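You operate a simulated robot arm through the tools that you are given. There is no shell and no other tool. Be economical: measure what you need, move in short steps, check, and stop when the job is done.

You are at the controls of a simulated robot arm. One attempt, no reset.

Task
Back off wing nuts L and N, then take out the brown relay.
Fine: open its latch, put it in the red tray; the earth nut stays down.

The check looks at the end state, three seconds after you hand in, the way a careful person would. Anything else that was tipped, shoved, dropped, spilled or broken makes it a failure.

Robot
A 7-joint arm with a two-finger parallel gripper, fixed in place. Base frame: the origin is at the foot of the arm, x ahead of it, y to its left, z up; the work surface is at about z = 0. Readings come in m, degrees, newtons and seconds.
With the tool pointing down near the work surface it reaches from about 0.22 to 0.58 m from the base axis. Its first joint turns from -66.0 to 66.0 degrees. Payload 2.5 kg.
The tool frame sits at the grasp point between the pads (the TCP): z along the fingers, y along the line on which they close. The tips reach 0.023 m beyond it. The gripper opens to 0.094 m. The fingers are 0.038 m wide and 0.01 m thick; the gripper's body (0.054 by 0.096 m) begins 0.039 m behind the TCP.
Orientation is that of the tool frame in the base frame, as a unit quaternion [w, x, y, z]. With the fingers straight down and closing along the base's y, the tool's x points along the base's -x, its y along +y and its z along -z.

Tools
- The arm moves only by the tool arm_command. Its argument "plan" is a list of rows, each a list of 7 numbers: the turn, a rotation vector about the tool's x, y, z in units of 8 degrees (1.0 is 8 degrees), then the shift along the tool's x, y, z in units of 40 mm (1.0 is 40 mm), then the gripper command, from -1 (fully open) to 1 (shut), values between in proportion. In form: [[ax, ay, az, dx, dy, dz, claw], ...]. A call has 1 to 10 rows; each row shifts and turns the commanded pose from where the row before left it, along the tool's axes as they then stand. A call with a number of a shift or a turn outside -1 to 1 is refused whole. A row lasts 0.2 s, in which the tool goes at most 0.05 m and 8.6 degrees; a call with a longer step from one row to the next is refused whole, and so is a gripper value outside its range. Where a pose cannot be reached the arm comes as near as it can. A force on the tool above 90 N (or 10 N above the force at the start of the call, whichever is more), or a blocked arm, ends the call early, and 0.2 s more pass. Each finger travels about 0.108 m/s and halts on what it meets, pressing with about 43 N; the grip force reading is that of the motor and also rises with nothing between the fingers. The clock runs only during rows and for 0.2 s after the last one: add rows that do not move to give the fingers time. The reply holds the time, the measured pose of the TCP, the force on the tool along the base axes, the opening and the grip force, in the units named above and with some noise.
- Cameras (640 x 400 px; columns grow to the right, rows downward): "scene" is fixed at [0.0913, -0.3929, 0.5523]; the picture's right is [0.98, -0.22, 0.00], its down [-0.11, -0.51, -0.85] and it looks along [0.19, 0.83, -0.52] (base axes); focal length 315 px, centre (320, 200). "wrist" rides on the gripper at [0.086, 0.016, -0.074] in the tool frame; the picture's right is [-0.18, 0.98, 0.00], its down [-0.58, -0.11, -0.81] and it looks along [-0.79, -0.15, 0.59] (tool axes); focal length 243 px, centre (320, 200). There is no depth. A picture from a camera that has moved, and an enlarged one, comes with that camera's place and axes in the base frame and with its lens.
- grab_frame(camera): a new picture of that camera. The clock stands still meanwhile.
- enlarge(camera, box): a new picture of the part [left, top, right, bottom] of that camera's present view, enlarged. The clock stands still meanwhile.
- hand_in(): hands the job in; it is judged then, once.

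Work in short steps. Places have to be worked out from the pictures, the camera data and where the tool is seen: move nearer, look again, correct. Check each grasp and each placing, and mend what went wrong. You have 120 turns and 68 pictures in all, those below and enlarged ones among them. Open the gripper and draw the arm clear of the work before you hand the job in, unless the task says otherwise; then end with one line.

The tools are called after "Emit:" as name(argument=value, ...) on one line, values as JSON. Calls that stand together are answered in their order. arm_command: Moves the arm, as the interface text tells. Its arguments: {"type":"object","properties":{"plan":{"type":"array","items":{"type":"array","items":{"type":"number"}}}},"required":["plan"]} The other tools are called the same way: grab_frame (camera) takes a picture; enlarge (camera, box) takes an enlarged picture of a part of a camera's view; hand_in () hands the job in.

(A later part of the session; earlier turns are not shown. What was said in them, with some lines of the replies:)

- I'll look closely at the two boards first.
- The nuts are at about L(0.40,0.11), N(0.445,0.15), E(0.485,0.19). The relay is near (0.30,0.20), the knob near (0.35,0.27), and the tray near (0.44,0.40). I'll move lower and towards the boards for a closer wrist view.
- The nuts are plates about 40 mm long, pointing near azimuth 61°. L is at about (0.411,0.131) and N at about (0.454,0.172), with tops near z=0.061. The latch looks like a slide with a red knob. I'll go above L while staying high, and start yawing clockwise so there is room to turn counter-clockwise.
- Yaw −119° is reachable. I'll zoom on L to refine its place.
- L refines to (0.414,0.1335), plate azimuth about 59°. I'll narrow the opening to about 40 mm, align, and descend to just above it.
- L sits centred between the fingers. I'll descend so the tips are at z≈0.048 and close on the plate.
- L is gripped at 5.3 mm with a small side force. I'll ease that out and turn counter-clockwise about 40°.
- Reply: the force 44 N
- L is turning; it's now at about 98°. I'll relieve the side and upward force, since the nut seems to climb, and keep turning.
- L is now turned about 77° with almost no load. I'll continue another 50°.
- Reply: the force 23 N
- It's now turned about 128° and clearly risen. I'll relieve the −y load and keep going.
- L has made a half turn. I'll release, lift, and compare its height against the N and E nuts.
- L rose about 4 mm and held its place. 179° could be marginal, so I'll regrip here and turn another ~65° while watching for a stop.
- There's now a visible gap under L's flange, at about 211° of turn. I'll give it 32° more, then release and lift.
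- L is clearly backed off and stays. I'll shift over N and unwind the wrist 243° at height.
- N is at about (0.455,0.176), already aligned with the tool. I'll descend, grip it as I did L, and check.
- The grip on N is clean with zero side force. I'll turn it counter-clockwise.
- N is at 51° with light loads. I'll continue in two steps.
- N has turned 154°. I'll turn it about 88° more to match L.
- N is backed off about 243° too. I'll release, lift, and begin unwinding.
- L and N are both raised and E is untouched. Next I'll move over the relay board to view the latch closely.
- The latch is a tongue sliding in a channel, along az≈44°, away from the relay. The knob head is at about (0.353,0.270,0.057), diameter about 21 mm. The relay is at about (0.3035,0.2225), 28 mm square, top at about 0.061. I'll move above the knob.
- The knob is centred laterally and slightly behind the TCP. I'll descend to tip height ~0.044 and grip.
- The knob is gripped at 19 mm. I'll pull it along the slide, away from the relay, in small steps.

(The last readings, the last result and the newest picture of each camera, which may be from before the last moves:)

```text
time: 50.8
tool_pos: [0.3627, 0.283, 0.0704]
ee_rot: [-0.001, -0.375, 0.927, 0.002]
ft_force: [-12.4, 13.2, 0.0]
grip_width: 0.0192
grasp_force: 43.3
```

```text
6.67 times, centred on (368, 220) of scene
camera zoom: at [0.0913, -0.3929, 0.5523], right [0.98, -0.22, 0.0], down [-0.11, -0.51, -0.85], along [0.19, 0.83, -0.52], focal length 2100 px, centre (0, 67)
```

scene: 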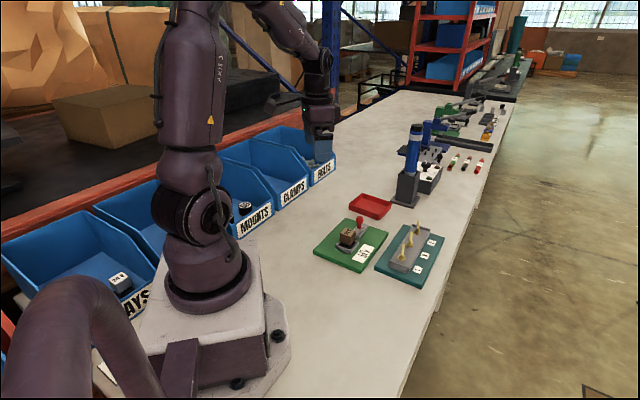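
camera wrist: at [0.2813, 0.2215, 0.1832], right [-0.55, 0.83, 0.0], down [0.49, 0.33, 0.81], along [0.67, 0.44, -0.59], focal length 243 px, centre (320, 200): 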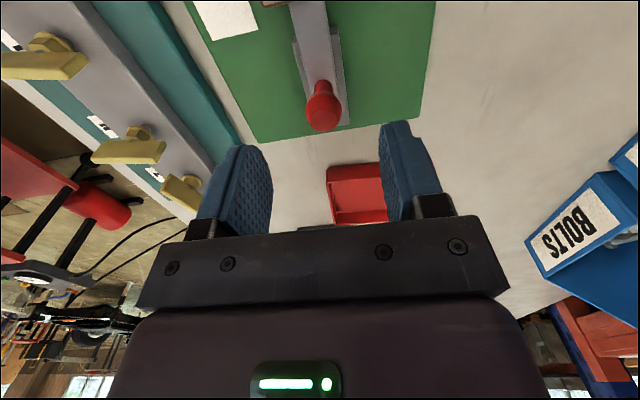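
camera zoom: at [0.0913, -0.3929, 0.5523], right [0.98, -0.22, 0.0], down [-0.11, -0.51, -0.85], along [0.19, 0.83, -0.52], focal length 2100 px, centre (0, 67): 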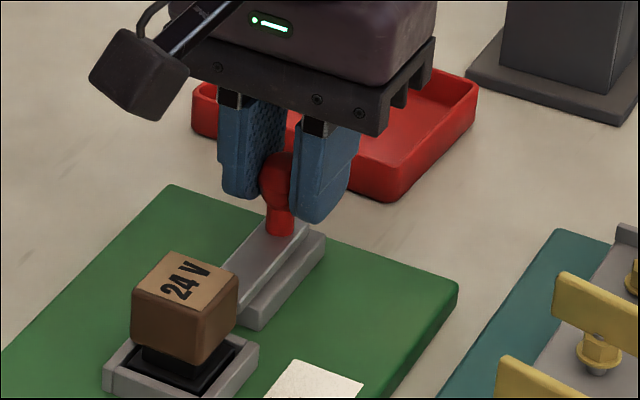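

The tongue is sliding out freely, 18 mm so far. I'll continue until it stops.

Emit:
arm_command(plan=[[0, 0, 0, -0.15, 0.02, 0, 1], [0, 0, 0, -0.15, 0, 0, 1], [0, 0, 0, 0, 0, 0, 1]])

Emit:
enlarge(camera="scene", box=[320, 190, 416, 250])

```text
time: 51.6
tool_pos: [0.3696, 0.2889, 0.0688]
ee_rot: [-0.006, -0.374, 0.927, -0.002]
ft_force: [-26.0, -9.5, 4.3]
grip_width: 0.019
grasp_force: 42.8
```

```text
6.67 times, centred on (368, 220) of scene
camera zoom: at [0.0913, -0.3929, 0.5523], right [0.98, -0.22, 0.0], down [-0.11, -0.51, -0.85], along [0.19, 0.83, -0.52], focal length 2100 px, centre (0, 67)
```

zoom: 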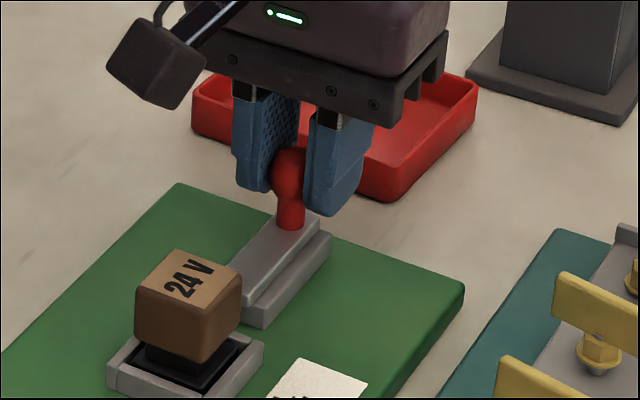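

The latch hit its stop and the board crept about 1.5 mm, so I stop pulling. I'll release the knob and lift.

Emit:
arm_command(plan=[[0, 0, 0, 0.08, 0, 0, 1], [0, 0, 0, 0, 0, 0, 0.4], [0, 0, 0, 0, 0, 0, -0.1], [0, 0, 0, 0, 0, -0.8, -0.1], [0, 0, 0, 0, 0, -1, -0.1], [0, 0, 0, 0, 0, 0, -0.1]])

Emit:
enlarge(camera="scene", box=[320, 190, 416, 250])

Emit:
enlarge(camera="scene", box=[300, 180, 460, 300])

```text
time: 53.0
tool_pos: [0.3714, 0.2876, 0.1423]
ee_rot: [0.0, -0.374, 0.927, 0.0]
ft_force: [0.3, -0.3, 0.5]
grip_width: 0.052
grasp_force: 0.0
```

```text
6.67 times, centred on (368, 220) of scene
camera zoom: at [0.0913, -0.3929, 0.5523], right [0.98, -0.22, 0.0], down [-0.11, -0.51, -0.85], along [0.19, 0.83, -0.52], focal length 2100 px, centre (0, 67)
```

zoom: 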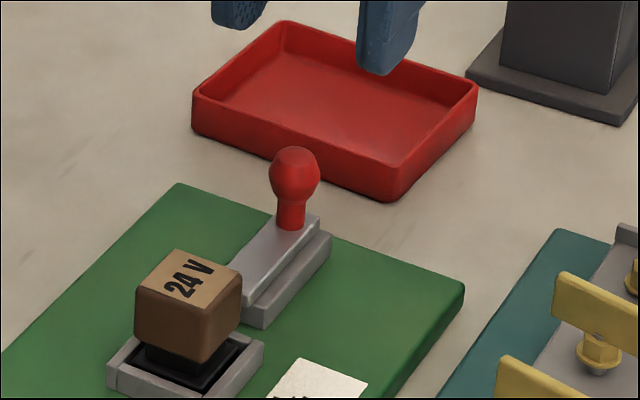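

```text
3.33 times, centred on (380, 240) of scene
camera zoom: at [0.0913, -0.3929, 0.5523], right [0.98, -0.22, 0.0], down [-0.11, -0.51, -0.85], along [0.19, 0.83, -0.52], focal length 1050 px, centre (120, 67)
```

zoom: 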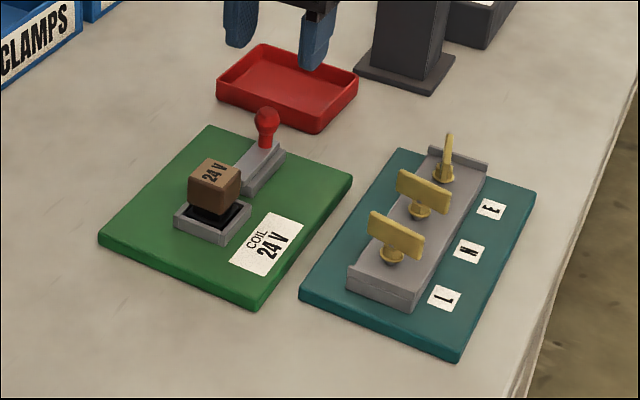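

The latch is open and the tongue is clear of the relay. I'll move above the relay and check alignment before descending.

Emit:
arm_command(plan=[[0, 0, 0, 0.8, 0, 0, -0.3], [0, 0, 0, 0.8, 0, 0, -0.3], [0, 0, 0, 0.72, 0, 0.7, -0.3], [0, 0, 0, 0, 0, 0, -0.3]])

Emit:
grab_frame(camera="wrist")

Emit:
enlarge(camera="scene", box=[305, 190, 401, 250])

```text
time: 54.0
tool_pos: [0.3014, 0.2247, 0.1141]
ee_rot: [0.0, -0.375, 0.927, 0.0]
ft_force: [-0.4, 0.4, -0.2]
grip_width: 0.0612
grasp_force: 0.1
```

```text
27 pictures are left
camera wrist: at [0.2289, 0.1766, 0.1887], right [-0.55, 0.83, 0.0], down [0.49, 0.33, 0.81], along [0.67, 0.44, -0.59], focal length 243 px, centre (320, 200)
```

wrist: 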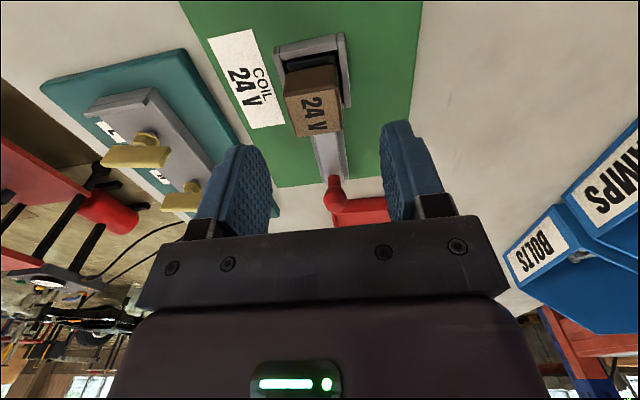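

```text
6.67 times, centred on (353, 220) of scene
camera zoom: at [0.0913, -0.3929, 0.5523], right [0.98, -0.22, 0.0], down [-0.11, -0.51, -0.85], along [0.19, 0.83, -0.52], focal length 2100 px, centre (100, 67)
```

zoom: 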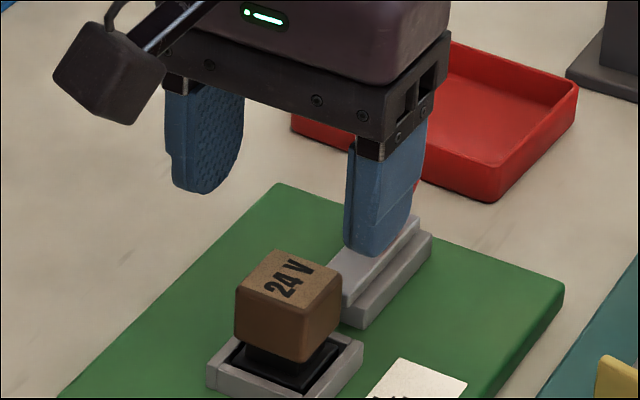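

The relay is about 3.5 mm to −y of the tool centre. I'll shift, descend to TCP z≈0.063, and close on the relay body.

Emit:
arm_command(plan=[[0, 0, 0, 0, -0.085, 0.4, -0.3], [0, 0, 0, 0, 0, 0.5, -0.3], [0, 0, 0, 0, 0, 0.38, -0.3], [0, 0, 0, 0, 0, 0, 0], [0, 0, 0, 0, 0, 0, 0.3], [0, 0, 0, 0, 0, 0, 0.6], [0, 0, 0, 0, 0, 0, 0.6]])

Emit:
enlarge(camera="scene", box=[305, 190, 401, 250])

```text
time: 55.6
tool_pos: [0.3061, 0.2227, 0.062]
ee_rot: [0.0, -0.375, 0.927, 0.0]
ft_force: [-2.1, 3.7, -1.3]
grip_width: 0.0311
grasp_force: 42.5
```

```text
6.67 times, centred on (353, 220) of scene
camera zoom: at [0.0913, -0.3929, 0.5523], right [0.98, -0.22, 0.0], down [-0.11, -0.51, -0.85], along [0.19, 0.83, -0.52], focal length 2100 px, centre (100, 67)
```

zoom: 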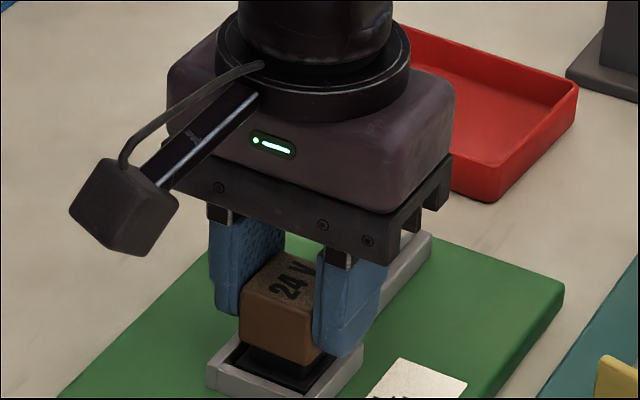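

The relay is gripped at 31 mm, side force small. I'll lift straight up slowly.

Emit:
arm_command(plan=[[0, 0, 0, 0, 0, 0, 1], [0, 0, 0, 0, 0, -0.2, 1], [0, 0, 0, 0, 0, -0.2, 1], [0, 0, 0, 0, 0, -0.25, 1], [0, 0, 0, 0, 0, -0.3, 1], [0, 0, 0, 0, 0, -0.5, 1], [0, 0, 0, 0, 0, 0, 1]])

Emit:
enlarge(camera="scene", box=[305, 190, 401, 250])

```text
time: 57.2
tool_pos: [0.3055, 0.2213, 0.121]
ee_rot: [0.0, -0.374, 0.927, -0.001]
ft_force: [-1.1, -0.5, -0.8]
grip_width: 0.0312
grasp_force: 42.6
```

```text
6.67 times, centred on (353, 220) of scene
camera zoom: at [0.0913, -0.3929, 0.5523], right [0.98, -0.22, 0.0], down [-0.11, -0.51, -0.85], along [0.19, 0.83, -0.52], focal length 2100 px, centre (100, 67)
```

zoom: 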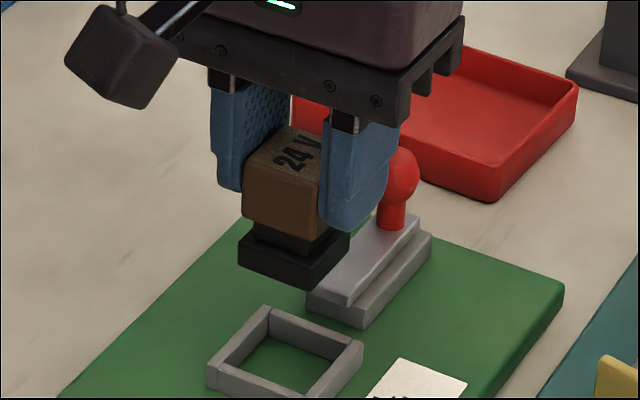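

The relay is out, with its foot reaching about 46 mm below the TCP. The tray centre is at about (0.436,0.394), rim height about 22 mm. I'll raise and carry it to about (0.424,0.384).

Emit:
arm_command(plan=[[0, 0, 0, 0, 0, -0.8, 1], [0, 0, 0, -0.83, 0.147, 0, 1], [0, 0, 0, -0.83, 0.147, 0, 1], [0, 0, 0, -0.83, 0.147, 0, 1], [0, 0, 0, -0.83, 0.147, 0, 1], [0, 0, 0, -0.83, 0.147, 0, 1], [0, 0, 0, -0.81, 0.145, 0, 1], [0, 0, 0, 0, 0, 0, 1]])

Emit:
enlarge(camera="scene", box=[330, 160, 426, 220])

Emit:
grab_frame(camera="wrist")

```text
time: 59.0
tool_pos: [0.4248, 0.3829, 0.1527]
ee_rot: [0.0, -0.375, 0.927, -0.001]
ft_force: [0.1, 0.4, -0.7]
grip_width: 0.031
grasp_force: 43.7
```

```text
6.67 times, centred on (378, 190) of scene
camera zoom: at [0.0913, -0.3928, 0.5523], right [0.98, -0.22, 0.0], down [-0.11, -0.51, -0.85], along [0.19, 0.83, -0.52], focal length 2100 px, centre (-67, 267)
```

zoom: 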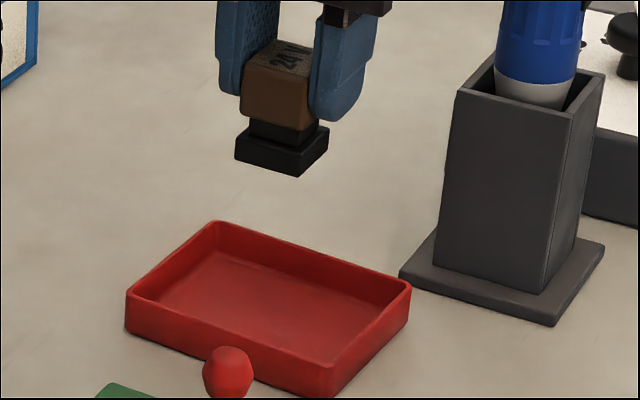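

```text
22 pictures are left
camera wrist: at [0.3518, 0.3339, 0.2285], right [-0.55, 0.83, 0.0], down [0.49, 0.33, 0.81], along [0.67, 0.44, -0.59], focal length 243 px, centre (320, 200)
```

wrist: 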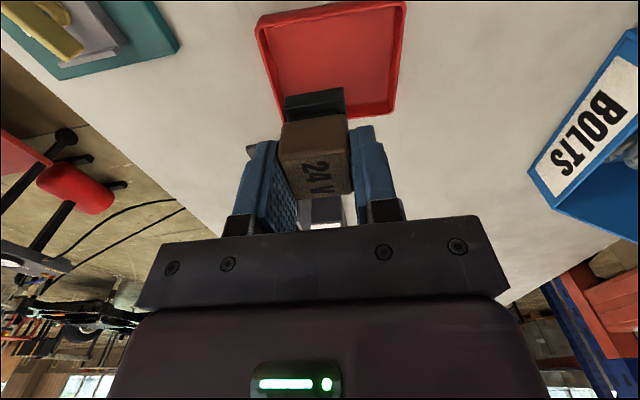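

The tray centre from both cameras is about (0.432,0.396). I'll shift slightly towards it and lower to just above the floor.

Emit:
arm_command(plan=[[0, 0, 0, -0.16, 0.055, 0.6, 1], [0, 0, 0, 0, 0, 0.7, 1], [0, 0, 0, 0, 0, 0.5, 1], [0, 0, 0, 0, 0, 0.4, 1], [0, 0, 0, 0, 0, 0, 1]])

Emit:
enlarge(camera="scene", box=[330, 160, 426, 220])

```text
time: 60.2
tool_pos: [0.4266, 0.3907, 0.0635]
ee_rot: [0.0, -0.376, 0.927, 0.0]
ft_force: [0.8, 0.9, -0.6]
grip_width: 0.0309
grasp_force: 43.3
```

```text
6.67 times, centred on (378, 190) of scene
camera zoom: at [0.0913, -0.3929, 0.5523], right [0.98, -0.22, 0.0], down [-0.11, -0.51, -0.85], along [0.19, 0.83, -0.52], focal length 2100 px, centre (-67, 267)
```

zoom: 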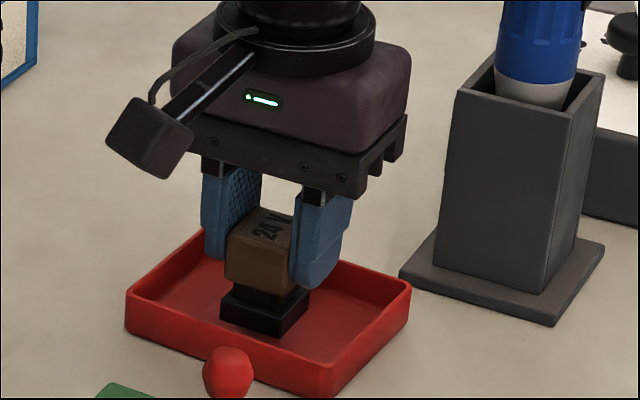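

The relay is over the tray floor. I'll lower in 3 mm steps and watch for contact.

Emit:
arm_command(plan=[[0, 0, 0, 0, 0, 0.08, 1], [0, 0, 0, 0, 0, 0.08, 1], [0, 0, 0, 0, 0, 0, 1]])

Emit:
arm_command(plan=[[0, 0, 0, 0, 0, 0.05, 1], [0, 0, 0, 0, 0, 0.05, 1], [0, 0, 0, 0, 0, 0, 1]])

Emit:
enlarge(camera="scene", box=[330, 160, 426, 220])

```text
time: 61.0
tool_pos: [0.4273, 0.3922, 0.0577]
ee_rot: [0.0, -0.376, 0.927, 0.0]
ft_force: [-0.2, 0.2, -0.5]
grip_width: 0.0312
grasp_force: 43.1
```

```text
time: 61.8
tool_pos: [0.4262, 0.3914, 0.053]
ee_rot: [0.0, -0.375, 0.927, 0.0]
ft_force: [0.5, -0.2, -1.0]
grip_width: 0.0313
grasp_force: 43.4
```

```text
6.67 times, centred on (378, 190) of scene
camera zoom: at [0.0913, -0.3929, 0.5523], right [0.98, -0.22, 0.0], down [-0.11, -0.51, -0.85], along [0.19, 0.83, -0.52], focal length 2100 px, centre (-67, 267)
```

zoom: 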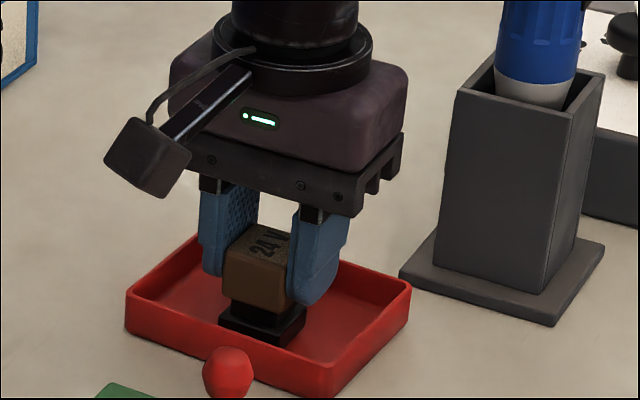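

No contact yet, so I'll keep lowering gently.

Emit:
arm_command(plan=[[0, 0, 0, 0, 0, 0.05, 1], [0, 0, 0, 0, 0, 0.04, 1], [0, 0, 0, 0, 0, 0, 1]])

Emit:
arm_command(plan=[[0, 0, 0, 0, 0, 0.03, 1], [0, 0, 0, 0, 0, 0, 1]])

```text
time: 62.6
tool_pos: [0.4283, 0.3916, 0.0525]
ee_rot: [0.002, -0.375, 0.927, 0.001]
ft_force: [-2.9, -3.7, 19.3]
grip_width: 0.0312
grasp_force: 43.3
```

```text
time: 63.2
tool_pos: [0.4279, 0.3923, 0.0514]
ee_rot: [0.002, -0.375, 0.927, 0.001]
ft_force: [-3.3, -6.0, 30.1]
grip_width: 0.0313
grasp_force: 42.5
```

Contact: 30 N upward, so the relay is on the floor. I'll ease up about 3 mm, open to about 60 mm, and lift away.

Emit:
arm_command(plan=[[0, 0, 0, 0, 0, -0.07, 1], [0, 0, 0, 0, 0, 0, 0.3], [0, 0, 0, 0, 0, 0, 0], [0, 0, 0, 0, 0, 0, -0.3], [0, 0, 0, 0, 0, -0.3, -0.3], [0, 0, 0, 0, 0, -0.8, -0.3], [0, 0, 0, 0, 0, -1, -0.3], [0, 0, 0, 0, 0, -1, -0.3], [0, 0, 0, 0, 0, 0, -0.3]])

Emit:
grab_frame(camera="scene")

Emit:
enlarge(camera="scene", box=[320, 170, 464, 260])

```text
time: 65.2
tool_pos: [0.4279, 0.3919, 0.1752]
ee_rot: [0.0, -0.375, 0.927, 0.0]
ft_force: [0.5, -0.7, -0.2]
grip_width: 0.0611
grasp_force: 0.1
```

```text
19 pictures are left
```

scene: 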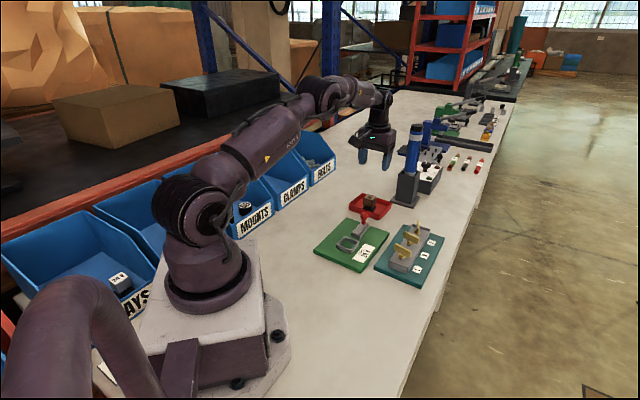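

```text
4.44 times, centred on (392, 215) of scene
camera zoom: at [0.0913, -0.3929, 0.5523], right [0.98, -0.22, 0.0], down [-0.11, -0.51, -0.85], along [0.19, 0.83, -0.52], focal length 1400 px, centre (0, 133)
```

zoom: 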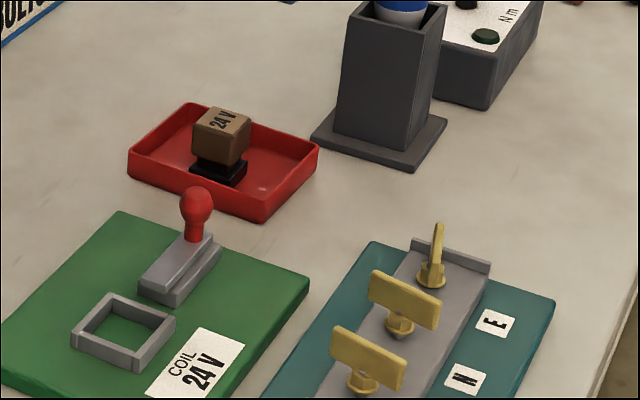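

The relay stands upright in the tray, the latch is open, L and N are raised, and E is down. I'll open fully and draw clear.

Emit:
arm_command(plan=[[0, 0, 0, 0.5, 0, -0.9, -1], [0, 0, 0, 0.8, 0, -0.6, -1], [0, 0, 0, 0.8, 0, 0, -1], [0, 0, 0, 0, 0, 0, -1]])

Emit:
enlarge(camera="scene", box=[300, 180, 460, 300])

```text
time: 66.2
tool_pos: [0.3665, 0.3335, 0.2372]
ee_rot: [0.0, -0.374, 0.927, 0.0]
ft_force: [0.3, 0.2, -0.2]
grip_width: 0.0939
grasp_force: 0.1
```

```text
3.33 times, centred on (380, 240) of scene
camera zoom: at [0.0913, -0.3929, 0.5523], right [0.98, -0.22, 0.0], down [-0.11, -0.51, -0.85], along [0.19, 0.83, -0.52], focal length 1050 px, centre (120, 67)
```

zoom: 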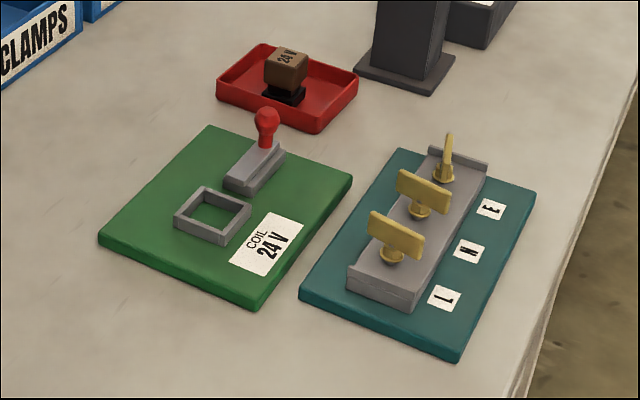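

The final picture shows everything in place and the arm clear, so I'm handing in.

Emit:
hand_in()

```text
The job is handed in.
```

Wing nuts L and N are each backed off about two-thirds of a turn, the latch is open, and the brown relay stands upright in the red tray. The earth nut E is still down. The relay board crept about 1.5 mm when the latch hit its stop, and I left it there.
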